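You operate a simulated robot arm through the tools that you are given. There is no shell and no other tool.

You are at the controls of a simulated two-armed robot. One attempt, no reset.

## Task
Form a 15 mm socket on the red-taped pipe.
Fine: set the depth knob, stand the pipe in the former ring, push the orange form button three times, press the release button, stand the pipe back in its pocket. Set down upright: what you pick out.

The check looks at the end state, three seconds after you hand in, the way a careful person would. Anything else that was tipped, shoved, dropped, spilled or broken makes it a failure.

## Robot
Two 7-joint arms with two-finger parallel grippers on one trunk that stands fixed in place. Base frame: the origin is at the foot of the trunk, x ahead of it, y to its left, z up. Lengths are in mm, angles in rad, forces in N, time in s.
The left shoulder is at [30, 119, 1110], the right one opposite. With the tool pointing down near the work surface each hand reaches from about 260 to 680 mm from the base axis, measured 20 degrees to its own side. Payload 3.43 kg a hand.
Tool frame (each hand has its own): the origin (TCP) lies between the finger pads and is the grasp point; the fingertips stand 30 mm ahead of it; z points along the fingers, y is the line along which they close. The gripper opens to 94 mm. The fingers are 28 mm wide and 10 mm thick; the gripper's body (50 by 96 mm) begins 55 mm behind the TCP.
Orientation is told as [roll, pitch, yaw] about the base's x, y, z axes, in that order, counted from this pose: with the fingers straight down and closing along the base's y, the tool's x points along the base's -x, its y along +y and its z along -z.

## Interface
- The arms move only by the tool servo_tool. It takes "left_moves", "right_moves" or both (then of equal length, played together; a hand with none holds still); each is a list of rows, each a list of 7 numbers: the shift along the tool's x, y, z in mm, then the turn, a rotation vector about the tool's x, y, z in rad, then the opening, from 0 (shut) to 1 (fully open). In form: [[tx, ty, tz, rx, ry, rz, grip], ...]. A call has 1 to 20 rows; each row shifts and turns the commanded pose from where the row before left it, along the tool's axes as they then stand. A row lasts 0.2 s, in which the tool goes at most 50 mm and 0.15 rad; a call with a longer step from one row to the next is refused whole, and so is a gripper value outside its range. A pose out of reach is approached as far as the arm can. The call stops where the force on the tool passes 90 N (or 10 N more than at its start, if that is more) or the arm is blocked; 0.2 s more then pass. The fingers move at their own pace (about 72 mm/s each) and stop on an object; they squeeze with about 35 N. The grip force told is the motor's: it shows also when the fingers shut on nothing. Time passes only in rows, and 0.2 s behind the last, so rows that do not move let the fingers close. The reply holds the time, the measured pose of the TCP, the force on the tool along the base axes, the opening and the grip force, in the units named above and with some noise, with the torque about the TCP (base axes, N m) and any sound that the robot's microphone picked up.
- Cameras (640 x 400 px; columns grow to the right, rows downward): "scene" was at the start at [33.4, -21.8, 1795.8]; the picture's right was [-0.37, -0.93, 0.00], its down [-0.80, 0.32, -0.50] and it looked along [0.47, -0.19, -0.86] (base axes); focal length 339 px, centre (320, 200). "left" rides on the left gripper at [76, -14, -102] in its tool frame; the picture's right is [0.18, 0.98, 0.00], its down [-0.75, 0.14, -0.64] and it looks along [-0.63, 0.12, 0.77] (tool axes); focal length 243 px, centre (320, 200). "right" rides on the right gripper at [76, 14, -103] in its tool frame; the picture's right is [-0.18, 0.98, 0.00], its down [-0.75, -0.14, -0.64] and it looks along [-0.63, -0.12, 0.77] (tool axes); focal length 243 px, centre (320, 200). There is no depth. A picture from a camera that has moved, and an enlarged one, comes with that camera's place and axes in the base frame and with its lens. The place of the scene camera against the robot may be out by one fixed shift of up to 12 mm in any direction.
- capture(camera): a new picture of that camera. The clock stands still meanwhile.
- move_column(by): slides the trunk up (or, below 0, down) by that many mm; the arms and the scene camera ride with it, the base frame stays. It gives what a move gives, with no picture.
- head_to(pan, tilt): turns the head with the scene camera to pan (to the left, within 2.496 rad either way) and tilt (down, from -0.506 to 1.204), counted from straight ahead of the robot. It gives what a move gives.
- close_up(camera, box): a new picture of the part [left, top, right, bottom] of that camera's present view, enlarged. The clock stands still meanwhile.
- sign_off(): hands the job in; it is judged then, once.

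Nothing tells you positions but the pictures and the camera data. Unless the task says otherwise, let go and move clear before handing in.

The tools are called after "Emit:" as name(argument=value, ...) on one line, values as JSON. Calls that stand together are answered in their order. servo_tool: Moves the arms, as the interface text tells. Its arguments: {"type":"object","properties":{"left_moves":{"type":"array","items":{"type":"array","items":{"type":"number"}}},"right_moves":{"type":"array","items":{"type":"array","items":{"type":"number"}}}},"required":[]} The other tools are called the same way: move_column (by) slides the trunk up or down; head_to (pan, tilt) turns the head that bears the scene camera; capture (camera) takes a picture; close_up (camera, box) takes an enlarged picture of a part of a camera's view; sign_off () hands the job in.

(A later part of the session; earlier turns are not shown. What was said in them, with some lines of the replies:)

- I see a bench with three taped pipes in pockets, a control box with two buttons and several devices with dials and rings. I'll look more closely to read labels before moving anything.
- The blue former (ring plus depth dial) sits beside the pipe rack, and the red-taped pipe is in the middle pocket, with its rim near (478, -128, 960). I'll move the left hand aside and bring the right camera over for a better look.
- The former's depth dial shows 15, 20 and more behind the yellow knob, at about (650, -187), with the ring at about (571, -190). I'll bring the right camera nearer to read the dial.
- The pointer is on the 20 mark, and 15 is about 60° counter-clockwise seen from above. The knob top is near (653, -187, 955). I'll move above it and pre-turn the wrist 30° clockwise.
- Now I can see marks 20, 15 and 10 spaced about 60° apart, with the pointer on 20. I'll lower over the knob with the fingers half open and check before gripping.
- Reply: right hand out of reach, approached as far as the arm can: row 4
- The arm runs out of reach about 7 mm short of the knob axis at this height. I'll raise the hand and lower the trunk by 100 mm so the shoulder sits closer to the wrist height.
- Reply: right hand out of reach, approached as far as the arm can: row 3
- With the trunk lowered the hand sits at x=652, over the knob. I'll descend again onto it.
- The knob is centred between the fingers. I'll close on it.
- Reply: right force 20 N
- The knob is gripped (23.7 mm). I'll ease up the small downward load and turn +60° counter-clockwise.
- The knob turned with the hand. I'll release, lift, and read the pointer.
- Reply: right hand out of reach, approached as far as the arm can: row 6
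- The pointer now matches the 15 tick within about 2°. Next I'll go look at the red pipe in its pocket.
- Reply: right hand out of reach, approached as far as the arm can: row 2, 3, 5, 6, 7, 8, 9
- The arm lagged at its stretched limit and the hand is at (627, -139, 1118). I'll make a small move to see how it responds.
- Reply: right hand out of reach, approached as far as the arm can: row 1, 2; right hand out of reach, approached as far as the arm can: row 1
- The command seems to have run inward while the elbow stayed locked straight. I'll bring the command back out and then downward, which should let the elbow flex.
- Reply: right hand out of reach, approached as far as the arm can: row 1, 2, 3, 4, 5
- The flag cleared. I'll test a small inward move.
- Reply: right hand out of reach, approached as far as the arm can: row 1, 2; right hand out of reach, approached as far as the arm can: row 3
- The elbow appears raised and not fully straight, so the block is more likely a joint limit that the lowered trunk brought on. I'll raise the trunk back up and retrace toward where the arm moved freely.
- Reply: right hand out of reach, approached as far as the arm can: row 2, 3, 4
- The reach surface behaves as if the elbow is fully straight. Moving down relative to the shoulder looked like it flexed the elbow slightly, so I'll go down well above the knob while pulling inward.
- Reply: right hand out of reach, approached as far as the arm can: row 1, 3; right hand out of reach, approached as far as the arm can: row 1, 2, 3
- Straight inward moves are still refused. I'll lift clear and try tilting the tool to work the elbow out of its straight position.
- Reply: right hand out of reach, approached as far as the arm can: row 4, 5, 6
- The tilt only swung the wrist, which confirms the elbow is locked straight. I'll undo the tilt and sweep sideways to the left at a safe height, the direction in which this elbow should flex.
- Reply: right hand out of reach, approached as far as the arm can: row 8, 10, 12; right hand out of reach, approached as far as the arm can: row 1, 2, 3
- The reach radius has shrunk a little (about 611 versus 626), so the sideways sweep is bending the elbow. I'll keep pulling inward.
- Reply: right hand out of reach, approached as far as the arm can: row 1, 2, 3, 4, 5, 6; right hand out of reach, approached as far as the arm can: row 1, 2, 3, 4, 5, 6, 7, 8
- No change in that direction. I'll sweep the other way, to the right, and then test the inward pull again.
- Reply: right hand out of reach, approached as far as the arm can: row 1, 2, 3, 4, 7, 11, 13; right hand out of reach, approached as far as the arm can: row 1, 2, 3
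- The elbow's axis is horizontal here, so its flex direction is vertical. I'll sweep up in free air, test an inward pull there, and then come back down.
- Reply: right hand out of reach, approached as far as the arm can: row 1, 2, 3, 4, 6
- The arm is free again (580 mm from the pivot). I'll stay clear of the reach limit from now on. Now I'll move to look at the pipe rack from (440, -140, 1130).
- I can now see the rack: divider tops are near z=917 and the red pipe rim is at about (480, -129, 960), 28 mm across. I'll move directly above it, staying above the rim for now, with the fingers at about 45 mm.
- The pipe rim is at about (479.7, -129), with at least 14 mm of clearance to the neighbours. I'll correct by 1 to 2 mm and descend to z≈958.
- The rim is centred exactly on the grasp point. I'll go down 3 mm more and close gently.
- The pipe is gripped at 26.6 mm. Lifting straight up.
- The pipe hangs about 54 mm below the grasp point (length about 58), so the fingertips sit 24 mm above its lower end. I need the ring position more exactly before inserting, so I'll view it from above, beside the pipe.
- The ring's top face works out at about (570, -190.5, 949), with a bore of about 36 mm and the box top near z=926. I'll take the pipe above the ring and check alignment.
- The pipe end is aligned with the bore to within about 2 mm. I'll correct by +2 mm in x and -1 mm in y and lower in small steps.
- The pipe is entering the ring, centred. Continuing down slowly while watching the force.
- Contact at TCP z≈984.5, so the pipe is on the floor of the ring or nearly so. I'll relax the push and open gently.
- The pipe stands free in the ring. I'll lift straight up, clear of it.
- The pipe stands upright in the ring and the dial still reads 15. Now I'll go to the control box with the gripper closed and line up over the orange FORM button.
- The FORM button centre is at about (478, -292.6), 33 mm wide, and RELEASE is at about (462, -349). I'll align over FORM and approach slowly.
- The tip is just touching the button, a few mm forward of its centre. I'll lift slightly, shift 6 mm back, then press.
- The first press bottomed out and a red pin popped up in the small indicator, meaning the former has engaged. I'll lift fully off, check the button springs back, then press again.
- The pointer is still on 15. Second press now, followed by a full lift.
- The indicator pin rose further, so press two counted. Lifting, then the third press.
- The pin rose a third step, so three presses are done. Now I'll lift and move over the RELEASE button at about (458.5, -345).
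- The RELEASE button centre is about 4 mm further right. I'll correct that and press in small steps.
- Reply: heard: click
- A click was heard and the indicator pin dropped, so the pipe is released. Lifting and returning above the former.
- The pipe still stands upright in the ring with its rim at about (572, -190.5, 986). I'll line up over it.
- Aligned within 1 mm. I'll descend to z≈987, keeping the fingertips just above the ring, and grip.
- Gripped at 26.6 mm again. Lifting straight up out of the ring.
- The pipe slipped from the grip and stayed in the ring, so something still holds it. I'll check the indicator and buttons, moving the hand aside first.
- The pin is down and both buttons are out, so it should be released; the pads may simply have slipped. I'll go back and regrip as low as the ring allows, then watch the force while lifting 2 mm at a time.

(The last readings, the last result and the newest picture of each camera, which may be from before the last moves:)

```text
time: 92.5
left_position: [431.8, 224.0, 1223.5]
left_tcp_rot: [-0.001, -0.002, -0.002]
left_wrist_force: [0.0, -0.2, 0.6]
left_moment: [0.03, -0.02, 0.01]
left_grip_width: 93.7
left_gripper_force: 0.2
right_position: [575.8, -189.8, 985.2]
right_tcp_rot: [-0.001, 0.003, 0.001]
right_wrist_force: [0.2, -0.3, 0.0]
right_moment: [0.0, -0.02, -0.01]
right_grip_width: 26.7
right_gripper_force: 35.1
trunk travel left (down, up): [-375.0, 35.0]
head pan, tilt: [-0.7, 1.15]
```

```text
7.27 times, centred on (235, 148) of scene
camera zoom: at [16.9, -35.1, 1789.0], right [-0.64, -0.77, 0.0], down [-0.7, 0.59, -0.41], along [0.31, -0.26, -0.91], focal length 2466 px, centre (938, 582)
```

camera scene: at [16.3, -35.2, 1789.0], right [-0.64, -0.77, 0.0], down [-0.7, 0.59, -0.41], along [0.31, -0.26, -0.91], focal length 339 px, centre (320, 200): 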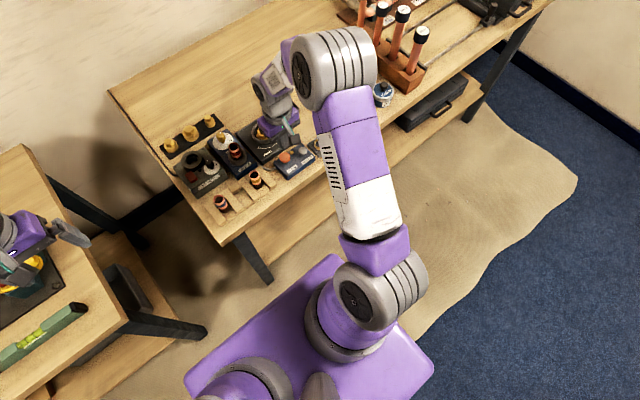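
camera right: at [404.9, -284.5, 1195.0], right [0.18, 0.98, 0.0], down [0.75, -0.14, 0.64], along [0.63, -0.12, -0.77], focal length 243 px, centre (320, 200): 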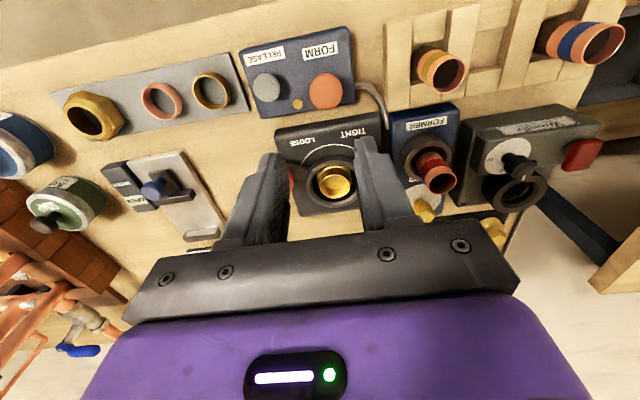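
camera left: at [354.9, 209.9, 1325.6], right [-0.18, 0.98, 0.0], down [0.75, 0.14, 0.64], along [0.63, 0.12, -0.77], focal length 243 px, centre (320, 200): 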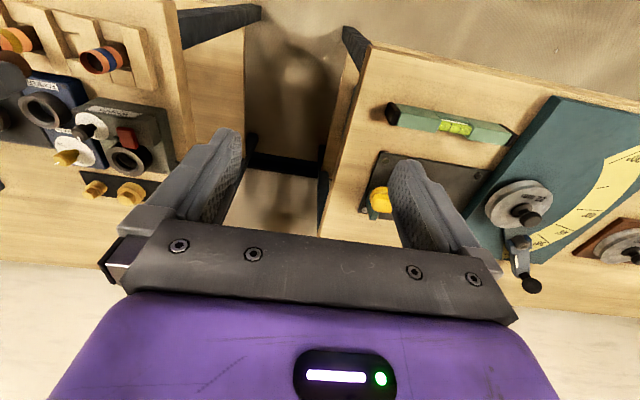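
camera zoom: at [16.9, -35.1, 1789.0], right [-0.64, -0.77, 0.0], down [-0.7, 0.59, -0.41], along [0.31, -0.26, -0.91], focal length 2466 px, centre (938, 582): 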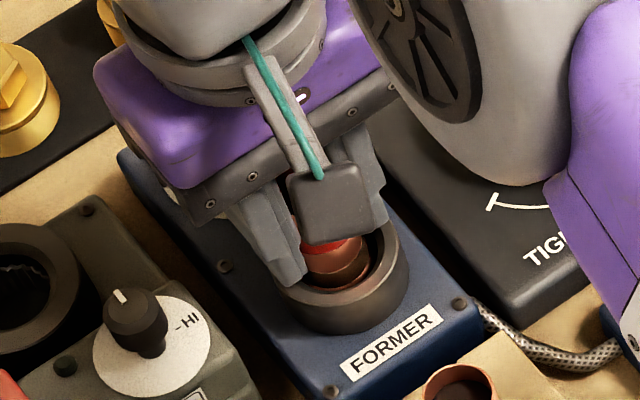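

I can now see a widened band at the pipe's lower end, so the socket formed. Lifting gently with force checks.

Emit:
servo_tool(right_moves=[[0, 0, -2, 0, 0, 0, 0], [0, 0, 0, 0, 0, 0, 0]])

Emit:
servo_tool(right_moves=[[0, 0, -3, 0, 0, 0, 0], [0, 0, 0, 0, 0, 0, 0]])

Emit:
servo_tool(right_moves=[[0, 0, -3, 0, 0, 0, 0], [0, 0, 0, 0, 0, 0, 0]])

Emit:
close_up(camera="right", box=[220, 100, 420, 240])

```text
time: 93.1
left_position: [431.4, 223.9, 1224.2]
left_tcp_rot: [0.0, 0.0, 0.0]
left_wrist_force: [0.1, 0.5, -0.2]
left_moment: [0.03, -0.02, 0.02]
left_grip_width: 94.1
left_gripper_force: 0.0
right_position: [575.5, -188.9, 985.8]
right_tcp_rot: [0.001, 0.002, 0.001]
right_wrist_force: [0.1, 0.0, -1.2]
right_moment: [0.01, -0.01, -0.05]
right_grip_width: 26.8
right_gripper_force: 35.6
trunk travel left (down, up): [-375.0, 35.0]
head pan, tilt: [-0.7, 1.15]
```

```text
time: 93.7
left_position: [431.8, 223.7, 1223.2]
left_tcp_rot: [0.001, 0.0, 0.001]
left_wrist_force: [-0.6, 0.7, 0.4]
left_moment: [-0.01, -0.02, 0.02]
left_grip_width: 93.9
left_gripper_force: 0.1
right_position: [575.5, -190.2, 989.0]
right_tcp_rot: [-0.001, 0.002, -0.001]
right_wrist_force: [-0.5, -0.5, -1.1]
right_moment: [-0.03, 0.0, 0.03]
right_grip_width: 26.7
right_gripper_force: 35.5
trunk travel left (down, up): [-375.0, 35.0]
head pan, tilt: [-0.7, 1.15]
```

```text
time: 94.3
left_position: [431.7, 224.0, 1223.9]
left_tcp_rot: [0.0, -0.001, -0.001]
left_wrist_force: [0.7, -0.9, -0.7]
left_moment: [0.0, 0.02, -0.01]
left_grip_width: 94.2
left_gripper_force: 0.3
right_position: [576.0, -190.9, 991.8]
right_tcp_rot: [0.0, 0.001, 0.001]
right_wrist_force: [0.2, 0.6, -0.2]
right_moment: [0.01, -0.01, 0.0]
right_grip_width: 26.6
right_gripper_force: 35.4
trunk travel left (down, up): [-375.0, 35.0]
head pan, tilt: [-0.7, 1.15]
```

```text
2.86 times, centred on (320, 170) of right
camera zoom: at [499.4, -175.5, 1096.0], right [0.18, 0.98, 0.0], down [0.75, -0.14, 0.64], along [0.63, -0.12, -0.77], focal length 693 px, centre (320, 286)
```

zoom: 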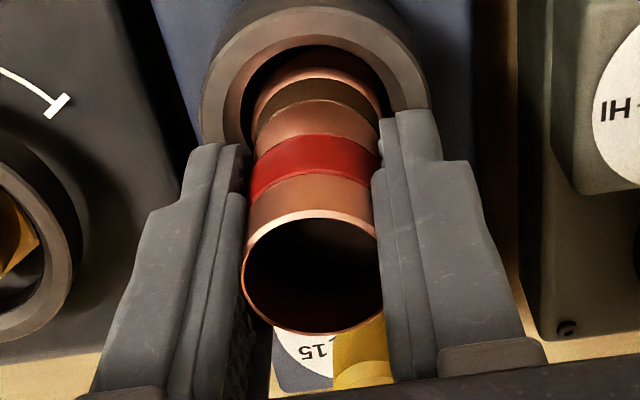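

It's coming up freely now with the pipe in the grip. Continuing slowly.

Emit:
servo_tool(right_moves=[[0, 0, -4, 0, 0, 0, 0], [0, 0, -4, 0, 0, 0, 0], [0, 0, -4, 0, 0, 0, 0], [0, 0, 0, 0, 0, 0, 0]])

Emit:
close_up(camera="right", box=[220, 100, 420, 240])

Emit:
close_up(camera="scene", box=[205, 120, 265, 175])

```text
time: 95.3
left_position: [430.8, 223.5, 1223.5]
left_tcp_rot: [0.0, -0.001, 0.001]
left_wrist_force: [0.3, 0.2, 0.1]
left_moment: [0.0, 0.04, -0.03]
left_grip_width: 94.1
left_gripper_force: 0.0
right_position: [573.3, -191.9, 1004.1]
right_tcp_rot: [-0.001, 0.003, 0.001]
right_wrist_force: [-1.9, 0.8, -1.2]
right_moment: [0.02, 0.1, -0.02]
right_grip_width: 26.8
right_gripper_force: 34.4
trunk travel left (down, up): [-375.0, 35.0]
head pan, tilt: [-0.7, 1.15]
```

```text
2.86 times, centred on (320, 170) of right
camera zoom: at [499.3, -176.1, 1107.8], right [0.18, 0.98, 0.0], down [0.75, -0.14, 0.64], along [0.63, -0.12, -0.77], focal length 693 px, centre (320, 286)
```

zoom: 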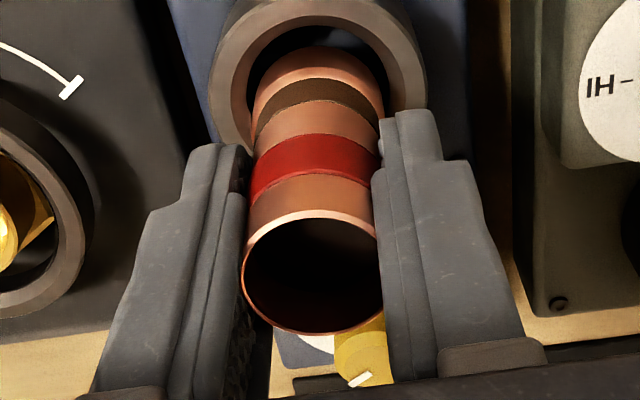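

```text
7.27 times, centred on (235, 148) of scene
camera zoom: at [16.7, -35.0, 1789.0], right [-0.64, -0.77, 0.0], down [-0.7, 0.59, -0.41], along [0.31, -0.26, -0.91], focal length 2466 px, centre (938, 582)
```

zoom: 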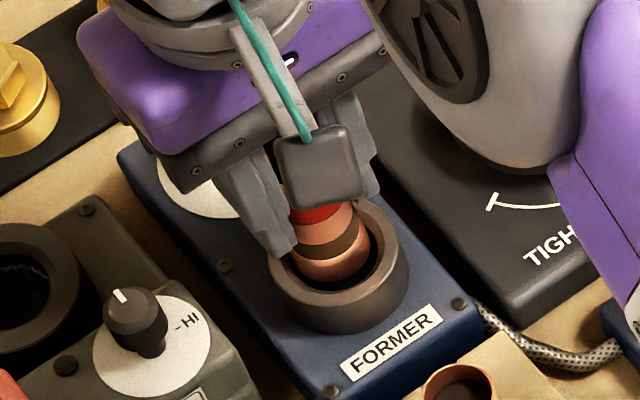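

Emit:
servo_tool(right_moves=[[0, 0, -4, 0, 0, 0, 0], [0, 0, -5, 0, 0, 0, 0], [0, 0, -6, 0, 0, 0, 0], [0, 0, -8, 0, 0, 0, 0], [0, 0, -15, 0, 0, 0, 0], [0, 0, -15, 0, 0, 0, 0], [0, 0, 0, 0, 0, 0, 0]])

Emit:
close_up(camera="right", box=[220, 80, 420, 240])

Emit:
close_up(camera="scene", box=[190, 100, 290, 180])

```text
time: 96.9
left_position: [431.9, 222.9, 1223.3]
left_tcp_rot: [-0.001, -0.001, 0.0]
left_wrist_force: [0.8, -0.6, 0.0]
left_moment: [0.03, 0.0, 0.02]
left_grip_width: 93.9
left_gripper_force: 0.0
right_position: [577.1, -191.1, 1058.8]
right_tcp_rot: [0.001, 0.001, -0.001]
right_wrist_force: [-0.5, 0.4, 0.2]
right_moment: [0.0, 0.04, 0.02]
right_grip_width: 26.8
right_gripper_force: 34.9
trunk travel left (down, up): [-375.0, 35.0]
head pan, tilt: [-0.7, 1.15]
```

```text
2.50 times, centred on (320, 160) of right
camera zoom: at [500.3, -176.1, 1161.8], right [0.18, 0.98, 0.0], down [0.75, -0.14, 0.64], along [0.63, -0.12, -0.77], focal length 606 px, centre (320, 300)
```

zoom: 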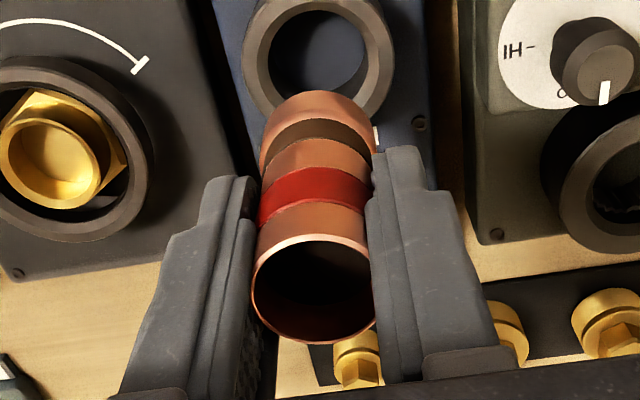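

```text
5.00 times, centred on (240, 140) of scene
camera zoom: at [17.1, -35.1, 1789.0], right [-0.64, -0.77, 0.0], down [-0.7, 0.59, -0.41], along [0.31, -0.26, -0.91], focal length 1695 px, centre (720, 500)
```

zoom: 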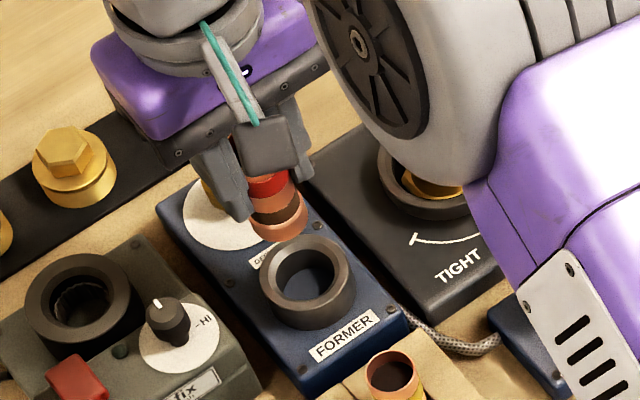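

The pipe is out with its formed socket. Now back over its pocket, where it was originally gripped at TCP (480.4, -128.2).

Emit:
servo_tool(right_moves=[[16, 10, -5, 0, 0, 0, 0], [16, 10, 0, 0, 0, 0, 0], [16, 11, 0, 0, 0, 0, 0], [16, 11, 0, 0, 0, 0, 0], [16, 11, 0, 0, 0, 0, 0], [15, 10, 0, 0, 0, 0, 0], [0, 0, 0, 0, 0, 0, 0]])

Emit:
capture(camera="right")

Emit:
close_up(camera="right", box=[220, 60, 420, 230])

Emit:
close_up(camera="scene", box=[190, 120, 290, 220])

```text
time: 98.5
left_position: [431.8, 223.8, 1223.6]
left_tcp_rot: [0.002, 0.0, 0.001]
left_wrist_force: [0.9, -0.2, -0.4]
left_moment: [0.03, 0.03, 0.02]
left_grip_width: 94.1
left_gripper_force: 0.1
right_position: [481.8, -125.7, 1063.1]
right_tcp_rot: [0.0, 0.002, -0.001]
right_wrist_force: [-0.1, -0.5, -0.6]
right_moment: [0.01, -0.03, 0.03]
right_grip_width: 26.6
right_gripper_force: 34.6
trunk travel left (down, up): [-375.0, 35.0]
head pan, tilt: [-0.7, 1.15]
```

```text
taken
camera right: at [405.4, -112.8, 1164.8], right [0.18, 0.98, 0.0], down [0.75, -0.14, 0.64], along [0.63, -0.12, -0.77], focal length 243 px, centre (320, 200)
```

right: 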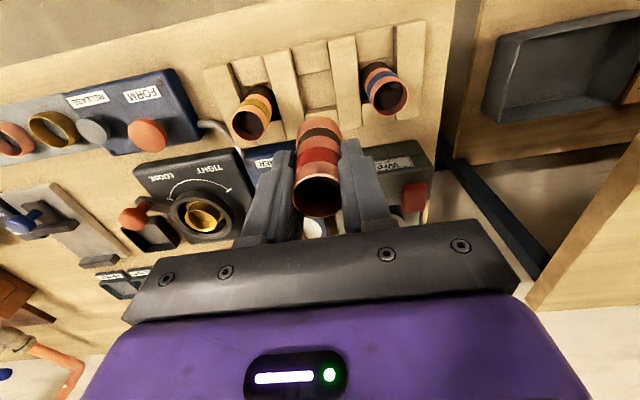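

```text
2.35 times, centred on (320, 145) of right
camera zoom: at [405.4, -112.8, 1164.8], right [0.18, 0.98, 0.0], down [0.75, -0.14, 0.64], along [0.63, -0.12, -0.77], focal length 571 px, centre (320, 329)
```

zoom: 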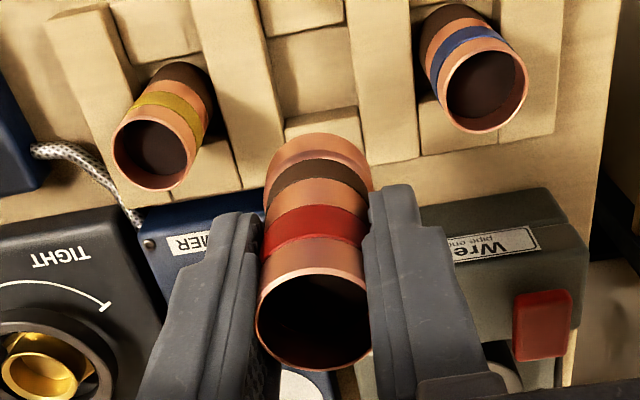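

```text
4.00 times, centred on (240, 170) of scene
camera zoom: at [17.4, -35.5, 1788.9], right [-0.64, -0.77, 0.0], down [-0.7, 0.59, -0.41], along [0.31, -0.26, -0.91], focal length 1356 px, centre (640, 320)
```

zoom: 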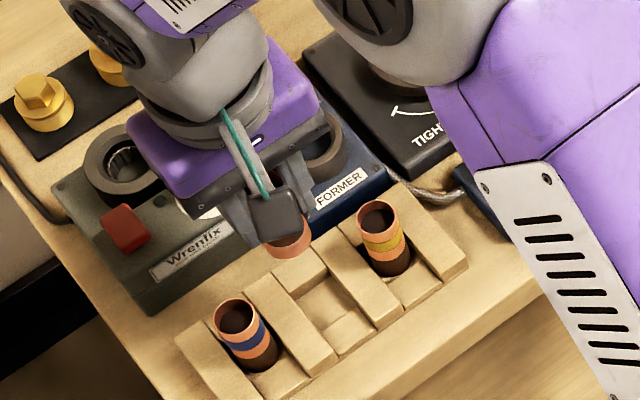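

The pocket centre is about (480, -129), taking the mid-point of the two neighbouring pipes. I'll lower the pipe end to just above the rack and compare it from both cameras.

Emit:
servo_tool(right_moves=[[0, 0, 20, 0, 0, 0, 0], [0, 0, 25, 0, 0, 0, 0], [0, 0, 20, 0, 0, 0, 0], [0, 0, 10, 0, 0, 0, 0], [0, 0, 0, 0, 0, 0, 0]])

Emit:
close_up(camera="right", box=[180, 60, 460, 240])

Emit:
close_up(camera="scene", box=[205, 150, 285, 210])

Emit:
close_up(camera="left", box=[0, 0, 240, 150])

```text
time: 99.7
left_position: [429.7, 223.2, 1223.2]
left_tcp_rot: [-0.002, 0.001, -0.002]
left_wrist_force: [0.8, 0.3, -0.2]
left_moment: [-0.02, 0.02, -0.08]
left_grip_width: 94.2
left_gripper_force: 0.1
right_position: [477.9, -129.0, 988.4]
right_tcp_rot: [0.001, 0.002, -0.001]
right_wrist_force: [0.7, -0.5, -1.2]
right_moment: [-0.01, 0.03, 0.02]
right_grip_width: 26.7
right_gripper_force: 34.4
trunk travel left (down, up): [-375.0, 35.0]
head pan, tilt: [-0.7, 1.15]
```

```text
2.22 times, centred on (320, 150) of right
camera zoom: at [401.3, -113.6, 1091.6], right [0.18, 0.98, 0.0], down [0.75, -0.14, 0.64], along [0.63, -0.12, -0.77], focal length 539 px, centre (320, 311)
```

zoom: 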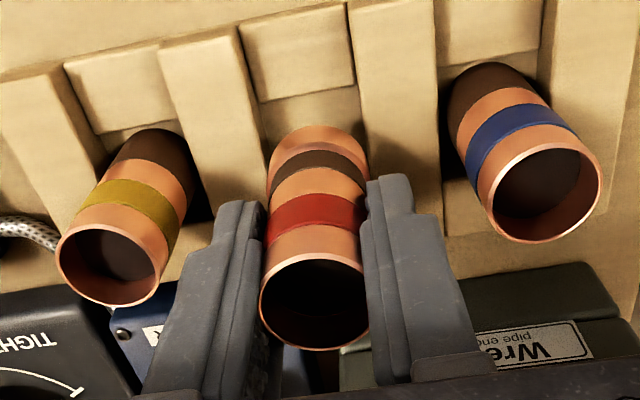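

```text
6.67 times, centred on (245, 180) of scene
camera zoom: at [16.7, -35.0, 1789.0], right [-0.64, -0.77, 0.0], down [-0.7, 0.59, -0.41], along [0.31, -0.26, -0.91], focal length 2260 px, centre (820, 333)
```

zoom: 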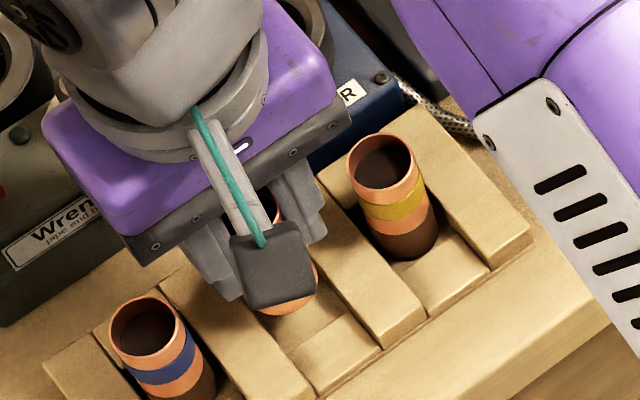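

```text
2.67 times, centred on (120, 75) of left
camera zoom: at [354.4, 210.0, 1325.8], right [-0.18, 0.98, 0.0], down [0.75, 0.14, 0.64], along [0.63, 0.12, -0.77], focal length 647 px, centre (853, 533)
```

zoom: 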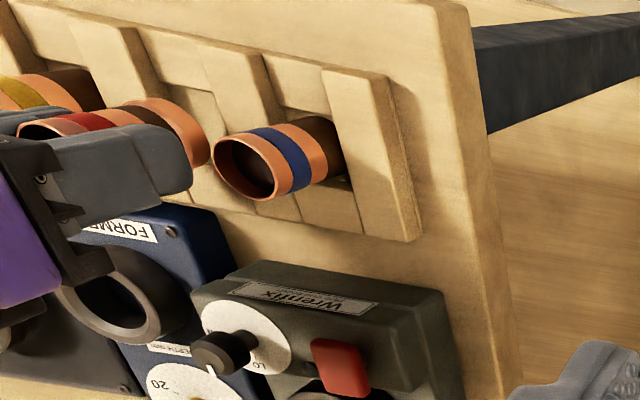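

The pipe is vertical and about 1 to 2 mm forward of the pocket centre. I'll correct by -1.5 mm in x and +1 mm in y and lower into the pocket with force checks.

Emit:
servo_tool(right_moves=[[1.5, 1, 4, 0, 0, 0, 0], [0, 0, 4, 0, 0, 0, 0], [0, 0, 4, 0, 0, 0, 0], [0, 0, 0, 0, 0, 0, 0]])

Emit:
close_up(camera="left", box=[0, 20, 120, 95])

Emit:
close_up(camera="right", box=[220, 80, 420, 220])

Emit:
close_up(camera="scene", box=[215, 155, 275, 205])

```text
time: 100.7
left_position: [431.4, 223.5, 1222.7]
left_tcp_rot: [0.0, 0.0, 0.0]
left_wrist_force: [-0.2, 0.0, -0.2]
left_moment: [0.01, 0.0, -0.01]
left_grip_width: 94.1
left_gripper_force: 0.0
right_position: [478.1, -125.3, 976.5]
right_tcp_rot: [0.001, 0.002, -0.001]
right_wrist_force: [-0.1, -0.3, 0.0]
right_moment: [-0.01, 0.03, -0.02]
right_grip_width: 26.4
right_gripper_force: 34.7
trunk travel left (down, up): [-375.0, 35.0]
head pan, tilt: [-0.7, 1.15]
```

```text
5.33 times, centred on (60, 58) of left
camera zoom: at [354.5, 209.9, 1325.8], right [-0.18, 0.98, 0.0], down [0.75, 0.14, 0.64], along [0.63, 0.12, -0.77], focal length 1294 px, centre (1707, 960)
```

zoom: 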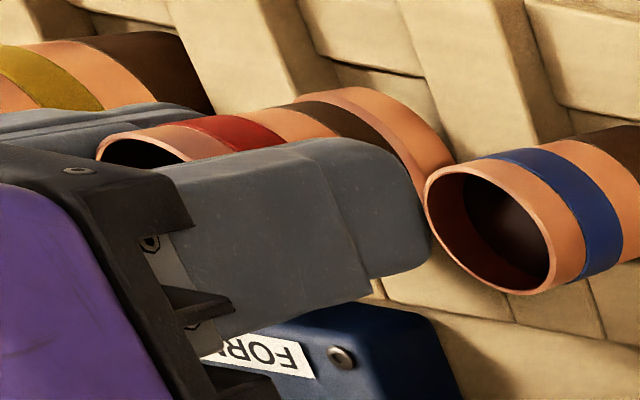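

```text
2.86 times, centred on (320, 150) of right
camera zoom: at [401.9, -111.4, 1080.1], right [0.18, 0.98, 0.0], down [0.75, -0.14, 0.64], along [0.63, -0.12, -0.77], focal length 693 px, centre (320, 343)
```

zoom: 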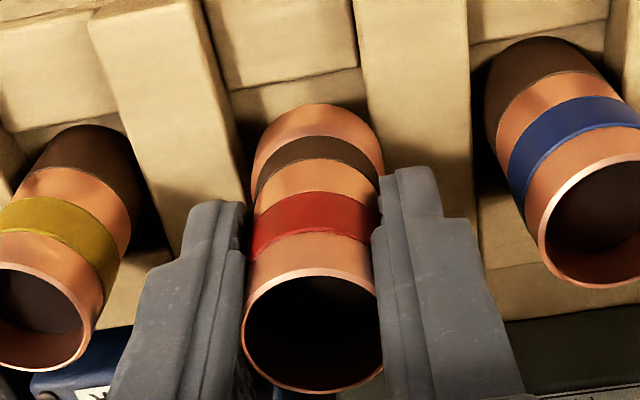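

```text
8.00 times, centred on (245, 180) of scene
camera zoom: at [16.8, -35.1, 1789.0], right [-0.64, -0.77, 0.0], down [-0.7, 0.59, -0.41], along [0.31, -0.26, -0.91], focal length 2712 px, centre (920, 360)
```

zoom: 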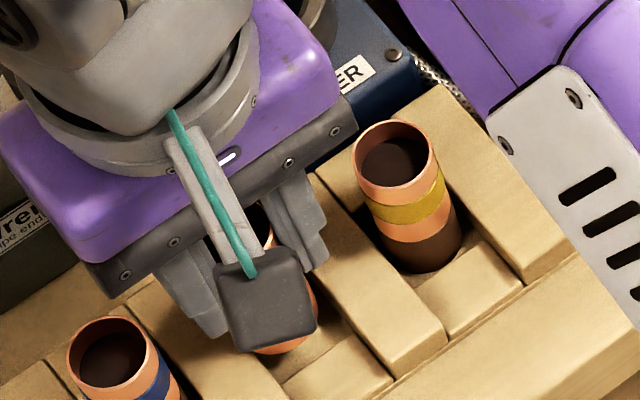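

Emit:
close_up(camera="right", box=[270, 80, 370, 150])

Emit:
close_up(camera="right", box=[180, 60, 460, 240])

```text
5.71 times, centred on (320, 115) of right
camera zoom: at [401.9, -111.4, 1080.1], right [0.18, 0.98, 0.0], down [0.75, -0.14, 0.64], along [0.63, -0.12, -0.77], focal length 1386 px, centre (320, 686)
```

zoom: 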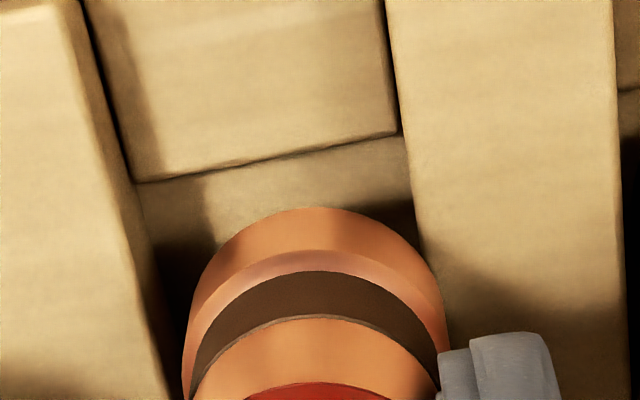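

```text
2.22 times, centred on (320, 150) of right
camera zoom: at [401.9, -111.4, 1080.1], right [0.18, 0.98, 0.0], down [0.75, -0.14, 0.64], along [0.63, -0.12, -0.77], focal length 539 px, centre (320, 311)
```

zoom: 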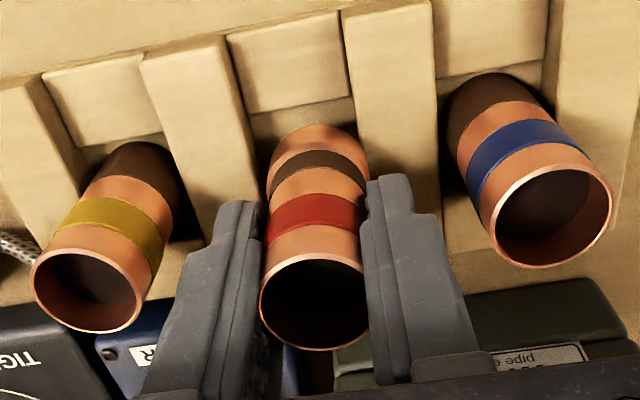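

The pipe end is about 2 mm too far left (+y) between the dividers, and x is good. I'll shift -2 mm in y and lower.

Emit:
servo_tool(right_moves=[[0.5, -2, 0, 0, 0, 0, 0], [0, 0, 4, 0, 0, 0, 0], [0, 0, 4, 0, 0, 0, 0], [0, 0, 0, 0, 0, 0, 0]])

Emit:
close_up(camera="right", box=[270, 80, 370, 150])

```text
time: 101.7
left_position: [432.2, 224.1, 1222.5]
left_tcp_rot: [0.0, 0.0, -0.001]
left_wrist_force: [-0.9, 0.1, 0.3]
left_moment: [0.0, 0.02, 0.03]
left_grip_width: 94.0
left_gripper_force: 0.1
right_position: [478.4, -128.3, 967.4]
right_tcp_rot: [0.0, 0.001, 0.001]
right_wrist_force: [0.7, 0.5, 0.1]
right_moment: [-0.01, -0.01, -0.04]
right_grip_width: 26.8
right_gripper_force: 35.0
trunk travel left (down, up): [-375.0, 35.0]
head pan, tilt: [-0.7, 1.15]
```

```text
5.71 times, centred on (320, 115) of right
camera zoom: at [402.3, -113.5, 1071.0], right [0.18, 0.98, 0.0], down [0.75, -0.14, 0.64], along [0.63, -0.12, -0.77], focal length 1386 px, centre (320, 686)
```

zoom: 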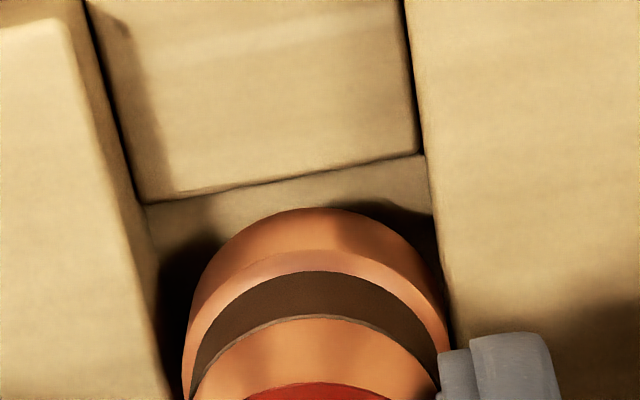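

Emit:
servo_tool(right_moves=[[0, 0, 3, 0, 0, 0, 0], [0, 0, 3, 0, 0, 0, 0], [0, 0, 0, 0, 0, 0, 0]])

Emit:
servo_tool(right_moves=[[0, 0, 2, 0, 0, 0, 0], [0, 0, 0, 0, 0, 0, 0]])

Emit:
servo_tool(right_moves=[[0, 0, 1.5, 0, 0, 0, 0], [0, 0, 0, 0, 0, 0, 0]])

```text
time: 102.5
left_position: [430.4, 224.3, 1223.4]
left_tcp_rot: [0.001, 0.001, 0.001]
left_wrist_force: [0.7, 0.7, 0.6]
left_moment: [-0.02, 0.0, 0.07]
left_grip_width: 94.3
left_gripper_force: 0.0
right_position: [477.9, -127.2, 961.1]
right_tcp_rot: [0.0, 0.001, 0.001]
right_wrist_force: [0.5, 0.7, 0.0]
right_moment: [0.01, -0.03, 0.01]
right_grip_width: 26.5
right_gripper_force: 34.6
trunk travel left (down, up): [-375.0, 35.0]
head pan, tilt: [-0.7, 1.15]
```

```text
time: 103.1
left_position: [431.2, 223.2, 1224.2]
left_tcp_rot: [-0.002, -0.001, 0.001]
left_wrist_force: [0.2, 0.1, 0.2]
left_moment: [0.01, -0.02, 0.01]
left_grip_width: 94.0
left_gripper_force: 0.0
right_position: [477.8, -128.6, 961.1]
right_tcp_rot: [0.001, 0.001, 0.0]
right_wrist_force: [0.5, 0.6, -0.5]
right_moment: [0.01, 0.0, 0.02]
right_grip_width: 26.7
right_gripper_force: 35.1
trunk travel left (down, up): [-375.0, 35.0]
head pan, tilt: [-0.7, 1.15]
```

```text
time: 103.7
left_position: [429.4, 223.7, 1223.9]
left_tcp_rot: [0.001, -0.002, 0.002]
left_wrist_force: [0.1, -0.2, -0.5]
left_moment: [-0.01, 0.04, -0.01]
left_grip_width: 94.0
left_gripper_force: 0.1
right_position: [479.5, -127.9, 959.0]
right_tcp_rot: [0.001, 0.0, 0.002]
right_wrist_force: [-2.6, -2.6, 11.6]
right_moment: [-0.07, 0.17, -0.01]
right_grip_width: 26.5
right_gripper_force: 34.6
trunk travel left (down, up): [-375.0, 35.0]
head pan, tilt: [-0.7, 1.15]
```

Emit:
close_up(camera="right", box=[180, 60, 460, 240])

Emit:
close_up(camera="left", box=[0, 20, 160, 120])

Emit:
close_up(camera="right", box=[270, 80, 370, 150])

Emit:
close_up(camera="scene", box=[215, 155, 275, 205])

```text
2.22 times, centred on (320, 150) of right
camera zoom: at [402.0, -113.1, 1062.2], right [0.18, 0.98, 0.0], down [0.75, -0.14, 0.64], along [0.63, -0.12, -0.77], focal length 539 px, centre (320, 311)
```

zoom: 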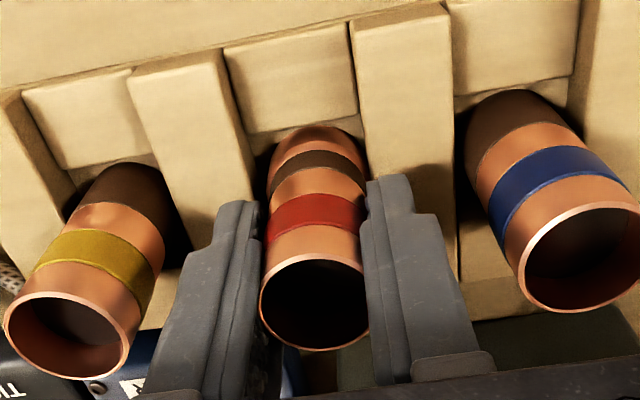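

```text
4.00 times, centred on (80, 70) of left
camera zoom: at [353.5, 209.9, 1326.2], right [-0.18, 0.98, 0.0], down [0.75, 0.14, 0.64], along [0.63, 0.12, -0.77], focal length 970 px, centre (1280, 720)
```

zoom: 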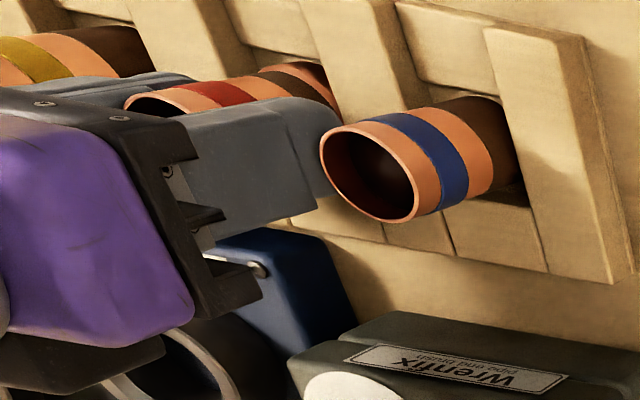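

```text
5.71 times, centred on (320, 115) of right
camera zoom: at [402.0, -113.1, 1062.2], right [0.18, 0.98, 0.0], down [0.75, -0.14, 0.64], along [0.63, -0.12, -0.77], focal length 1386 px, centre (320, 686)
```

zoom: 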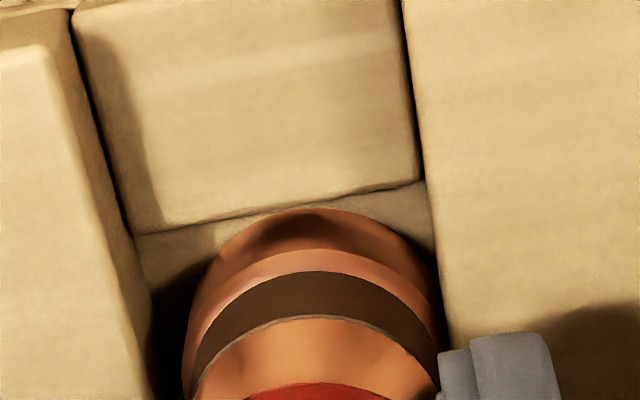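

```text
8.00 times, centred on (245, 180) of scene
camera zoom: at [15.4, -35.0, 1789.1], right [-0.64, -0.77, 0.0], down [-0.7, 0.59, -0.41], along [0.31, -0.26, -0.91], focal length 2712 px, centre (920, 360)
```

zoom: 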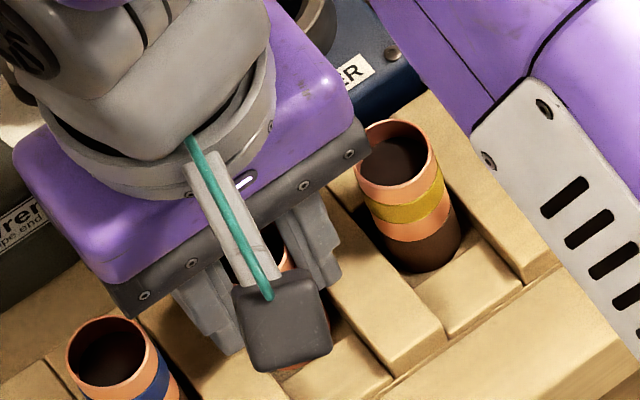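

The pipe end is on the pocket floor (rim level with its neighbours). I'll relax slightly and open the fingers gently.

Emit:
servo_tool(right_moves=[[0, 0, -0.7, 0, 0, 0, 0.2], [0, 0, 0, 0, 0, 0, 0.3], [0, 0, 0, 0, 0, 0, 0.36], [0, 0, 0, 0, 0, 0, 0.42], [0, 0, 0, 0, 0, 0, 0.46], [0, 0, 0, 0, 0, 0, 0.46]])

Emit:
close_up(camera="right", box=[180, 60, 460, 240])

```text
time: 105.1
left_position: [431.6, 223.9, 1223.0]
left_tcp_rot: [0.0, -0.001, -0.001]
left_wrist_force: [-0.2, 0.3, 0.3]
left_moment: [0.0, -0.03, -0.02]
left_grip_width: 94.2
left_gripper_force: 0.0
right_position: [478.0, -127.5, 958.3]
right_tcp_rot: [0.0, 0.002, 0.0]
right_wrist_force: [0.1, -0.1, 0.0]
right_moment: [-0.05, 0.0, -0.02]
right_grip_width: 43.0
right_gripper_force: 0.1
trunk travel left (down, up): [-375.0, 35.0]
head pan, tilt: [-0.7, 1.15]
```

```text
2.22 times, centred on (320, 150) of right
camera zoom: at [402.1, -113.7, 1061.9], right [0.18, 0.98, 0.0], down [0.75, -0.14, 0.64], along [0.63, -0.12, -0.77], focal length 539 px, centre (320, 311)
```

zoom: 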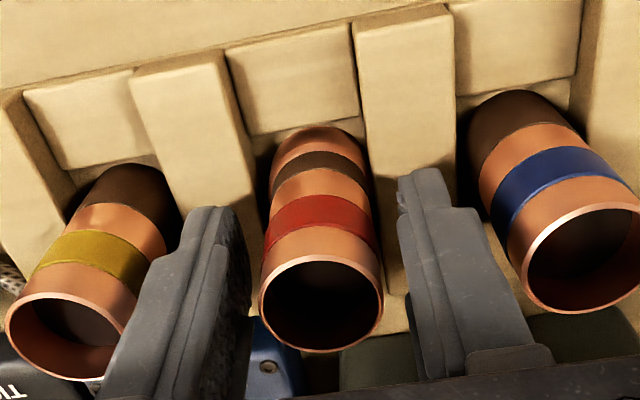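

The pipe stands by itself. Lifting straight up and clear.

Emit:
servo_tool(right_moves=[[0, 0, -5, 0, 0, 0, 0.46], [0, 0, -15, 0, 0, 0, 0.46], [0, 0, -25, 0, 0, 0, 0.46], [0, 0, -30, 0, 0, 0, 0.46], [0, 0, -40, 0, 0, 0, 0.46], [0, 0, -40, 0, 0, 0, 0.46], [0, 0, 0, 0, 0, 0, 0.46]])

Emit:
capture(camera="right")

Emit:
close_up(camera="right", box=[220, 60, 420, 200])

Emit:
close_up(camera="scene", box=[190, 120, 310, 220])

```text
time: 106.7
left_position: [431.2, 223.7, 1222.4]
left_tcp_rot: [-0.002, -0.001, 0.001]
left_wrist_force: [0.5, 0.0, -0.4]
left_moment: [-0.01, -0.01, -0.01]
left_grip_width: 93.9
left_gripper_force: 0.0
right_position: [480.7, -130.1, 1115.0]
right_tcp_rot: [0.0, 0.002, 0.001]
right_wrist_force: [-0.4, 0.6, -0.1]
right_moment: [0.0, -0.01, 0.01]
right_grip_width: 43.2
right_gripper_force: 0.0
trunk travel left (down, up): [-375.0, 35.0]
head pan, tilt: [-0.7, 1.15]
```

```text
taken
camera right: at [404.5, -116.6, 1217.3], right [0.18, 0.98, 0.0], down [0.75, -0.14, 0.64], along [0.63, -0.12, -0.77], focal length 243 px, centre (320, 200)
```

right: 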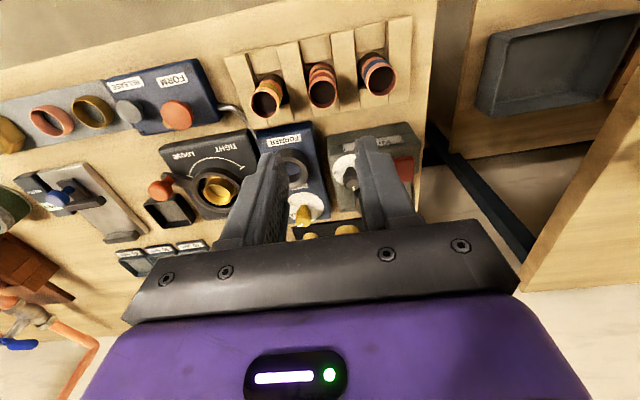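

```text
2.86 times, centred on (320, 130) of right
camera zoom: at [404.5, -116.6, 1217.3], right [0.18, 0.98, 0.0], down [0.75, -0.14, 0.64], along [0.63, -0.12, -0.77], focal length 693 px, centre (320, 400)
```

zoom: 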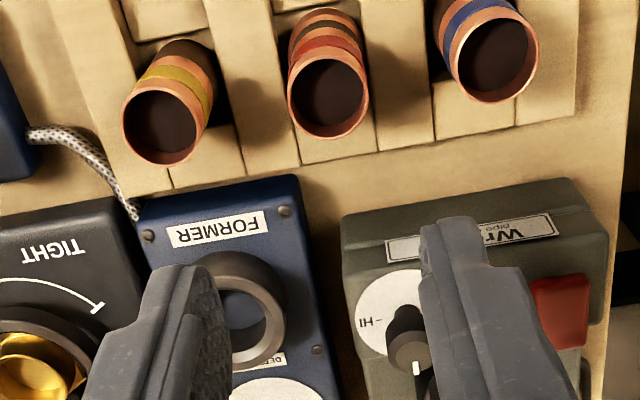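

```text
4.00 times, centred on (250, 170) of scene
camera zoom: at [17.5, -34.8, 1788.9], right [-0.64, -0.77, 0.0], down [-0.7, 0.59, -0.41], along [0.31, -0.26, -0.91], focal length 1356 px, centre (600, 320)
```

zoom: 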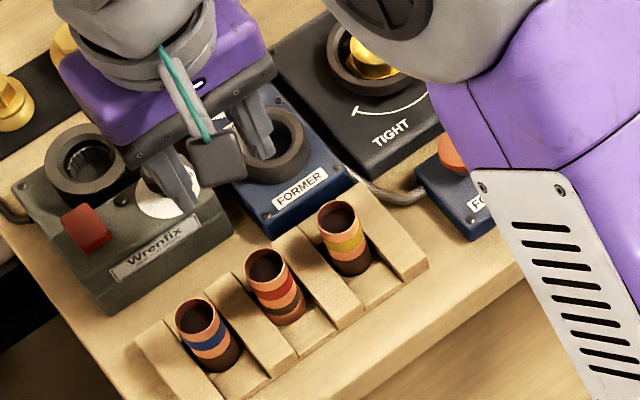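

The red-taped pipe stands upright in its pocket with the socket formed. I'll move the hand well clear and take a last look around.

Emit:
servo_tool(right_moves=[[10, -15, -35, 0, 0, 0, 0.6], [10, -20, -35, 0, 0, 0, 0.6], [15, -35, -35, 0, 0, 0, 0.8], [15, -40, -20, 0, 0, 0, 1], [20, -40, 0, 0, 0, 0, 1], [20, -40, 0, 0, 0, 0, 1], [0, 0, 0, 0, 0, 0, 1]])

Emit:
head_to(pan=-0.384, tilt=1.042)

Emit:
capture(camera="scene")

Emit:
close_up(camera="scene", box=[230, 120, 390, 240])

Emit:
close_up(camera="right", box=[280, 40, 460, 180])

```text
refused: row 3 steps farther than a row can; nothing moved
```

```text
time: 107.5
left_position: [431.6, 224.1, 1223.2]
left_tcp_rot: [-0.001, 0.0, -0.001]
left_wrist_force: [0.3, -1.0, -0.5]
left_moment: [0.02, 0.0, 0.01]
left_grip_width: 93.9
left_gripper_force: 0.1
right_position: [480.1, -132.4, 1113.2]
right_tcp_rot: [-0.001, 0.002, -0.001]
right_wrist_force: [-0.2, -0.8, 0.3]
right_moment: [0.0, 0.03, -0.01]
right_grip_width: 43.0
right_gripper_force: 0.1
trunk travel left (down, up): [-375.0, 35.0]
head pan, tilt: [-0.384, 1.042]
```

```text
taken
camera scene: at [33.3, -21.9, 1795.8], right [-0.37, -0.93, 0.0], down [-0.8, 0.32, -0.5], along [0.47, -0.19, -0.86], focal length 339 px, centre (320, 200)
```

scene: 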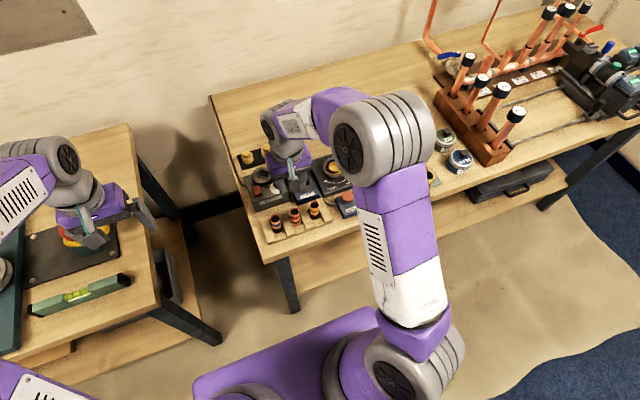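

```text
3.33 times, centred on (310, 180) of scene
camera zoom: at [33.3, -21.9, 1795.8], right [-0.37, -0.93, 0.0], down [-0.8, 0.32, -0.5], along [0.47, -0.19, -0.86], focal length 1130 px, centre (353, 267)
```

zoom: 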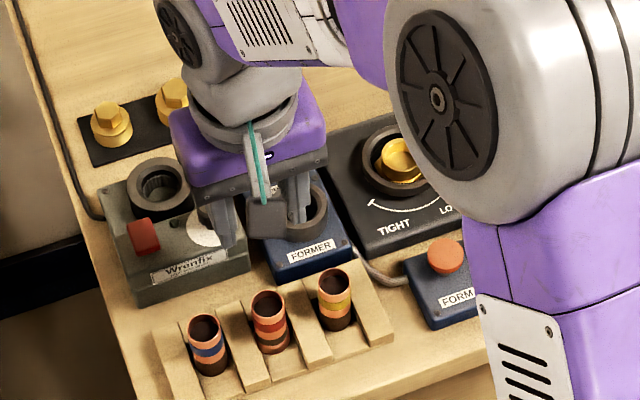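

```text
2.86 times, centred on (370, 110) of right
camera zoom: at [404.0, -116.8, 1217.0], right [0.18, 0.98, 0.0], down [0.75, -0.14, 0.64], along [0.63, -0.12, -0.77], focal length 693 px, centre (177, 457)
```

zoom: 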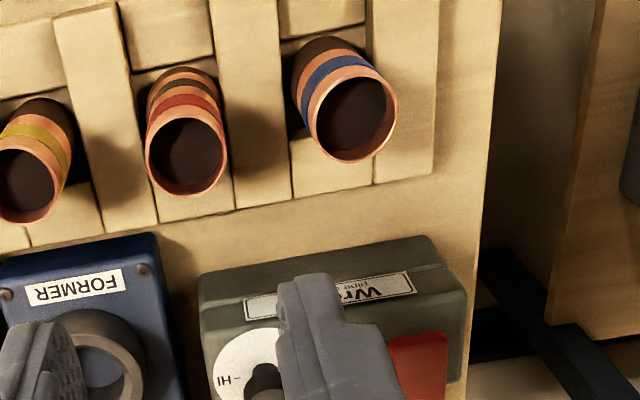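

That move was refused as too long a step, so nothing moved. The pipe is fine, and I'll back the hand away with smaller steps.

Emit:
servo_tool(right_moves=[[5, -10, -30, 0, 0, 0, 0.6], [5, -15, -30, 0, 0, 0, 0.6], [10, -25, -30, 0, 0, 0, 0.8], [15, -30, -20, 0, 0, 0, 1], [15, -35, 0, 0, 0, 0, 1], [15, -35, 0, 0, 0, 0, 1], [10, -30, 0, 0, 0, 0, 1], [0, 0, 0, 0, 0, 0, 1]])

Emit:
capture(camera="right")

Emit:
close_up(camera="right", box=[280, 40, 460, 210])

Emit:
close_up(camera="scene", box=[230, 120, 390, 240])

```text
time: 109.3
left_position: [431.0, 224.4, 1223.0]
left_tcp_rot: [0.0, -0.001, -0.001]
left_wrist_force: [0.5, -0.2, 0.8]
left_moment: [-0.05, 0.01, 0.02]
left_grip_width: 93.8
left_gripper_force: 0.1
right_position: [402.6, -307.3, 1222.6]
right_tcp_rot: [0.0, 0.002, 0.0]
right_wrist_force: [-0.7, 0.2, 0.3]
right_moment: [-0.05, -0.01, -0.03]
right_grip_width: 94.1
right_gripper_force: 0.0
trunk travel left (down, up): [-375.0, 35.0]
head pan, tilt: [-0.384, 1.042]
```

```text
taken
camera right: at [326.7, -293.7, 1326.3], right [0.18, 0.98, 0.0], down [0.75, -0.14, 0.64], along [0.63, -0.12, -0.77], focal length 243 px, centre (320, 200)
```

right: 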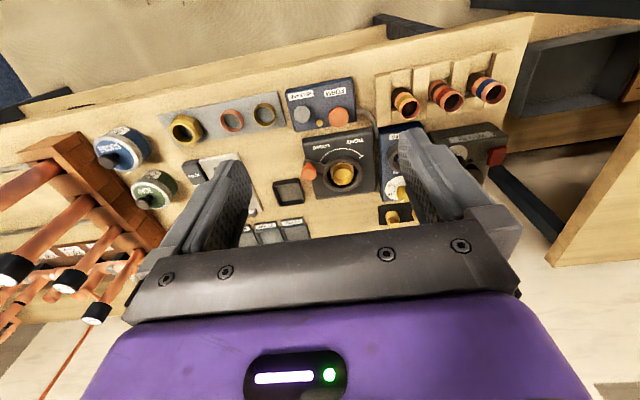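

```text
2.35 times, centred on (370, 125) of right
camera zoom: at [326.7, -293.7, 1326.3], right [0.18, 0.98, 0.0], down [0.75, -0.14, 0.64], along [0.63, -0.12, -0.77], focal length 571 px, centre (202, 376)
```

zoom: 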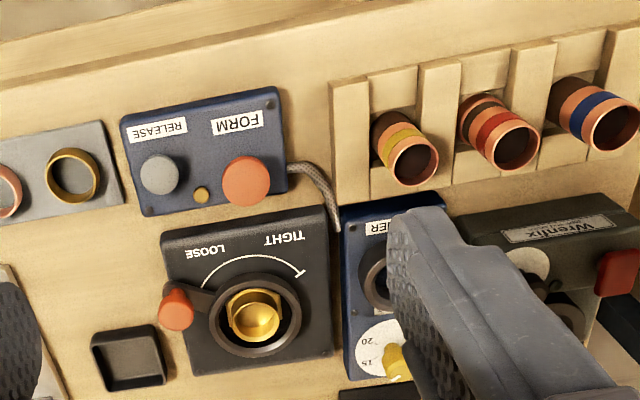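

```text
3.33 times, centred on (310, 180) of scene
camera zoom: at [33.5, -21.2, 1795.8], right [-0.37, -0.93, 0.0], down [-0.8, 0.32, -0.5], along [0.47, -0.19, -0.86], focal length 1130 px, centre (353, 267)
```

zoom: 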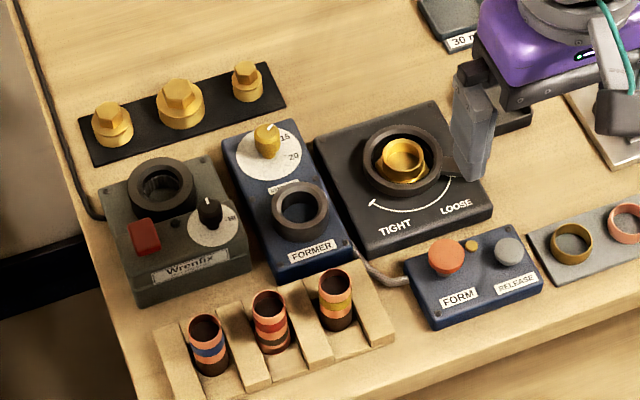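

The red-taped pipe stands upright in its middle pocket with the socket formed, and the dial is on 15. The other pipes and devices look as they did at the start, and both hands are clear. Handing in.

Emit:
sign_off()

```text
The job is handed in.
```

The red-taped pipe has its socket and stands upright in its middle pocket, and I've handed the job in. I don't have the check's result. I didn't measure the socket depth: 15 mm rests on the dial, whose pointer sat within about 2° of the 15 mark.

- **Depth knob:** it started on 20 and I turned it to 15.
- **Forming:** I pushed the orange form button three times, and the indicator pin rose a step each time. The release button clicked and the pin dropped. A widened band is visible at the pipe's lower end.
- **Slip:** on the first try at lifting the pipe out of the ring, it slid out of the grip and stayed standing there. I gripped it again and it came out freely.
- **Arm stuck:** after setting the knob, the right arm locked at full stretch, and freeing it took several moves above the bench. The force readings showed no contact, and the bench looked undisturbed afterwards.

In the last pictures, nothing else near the work had been tipped or shifted, and both hands were clear.
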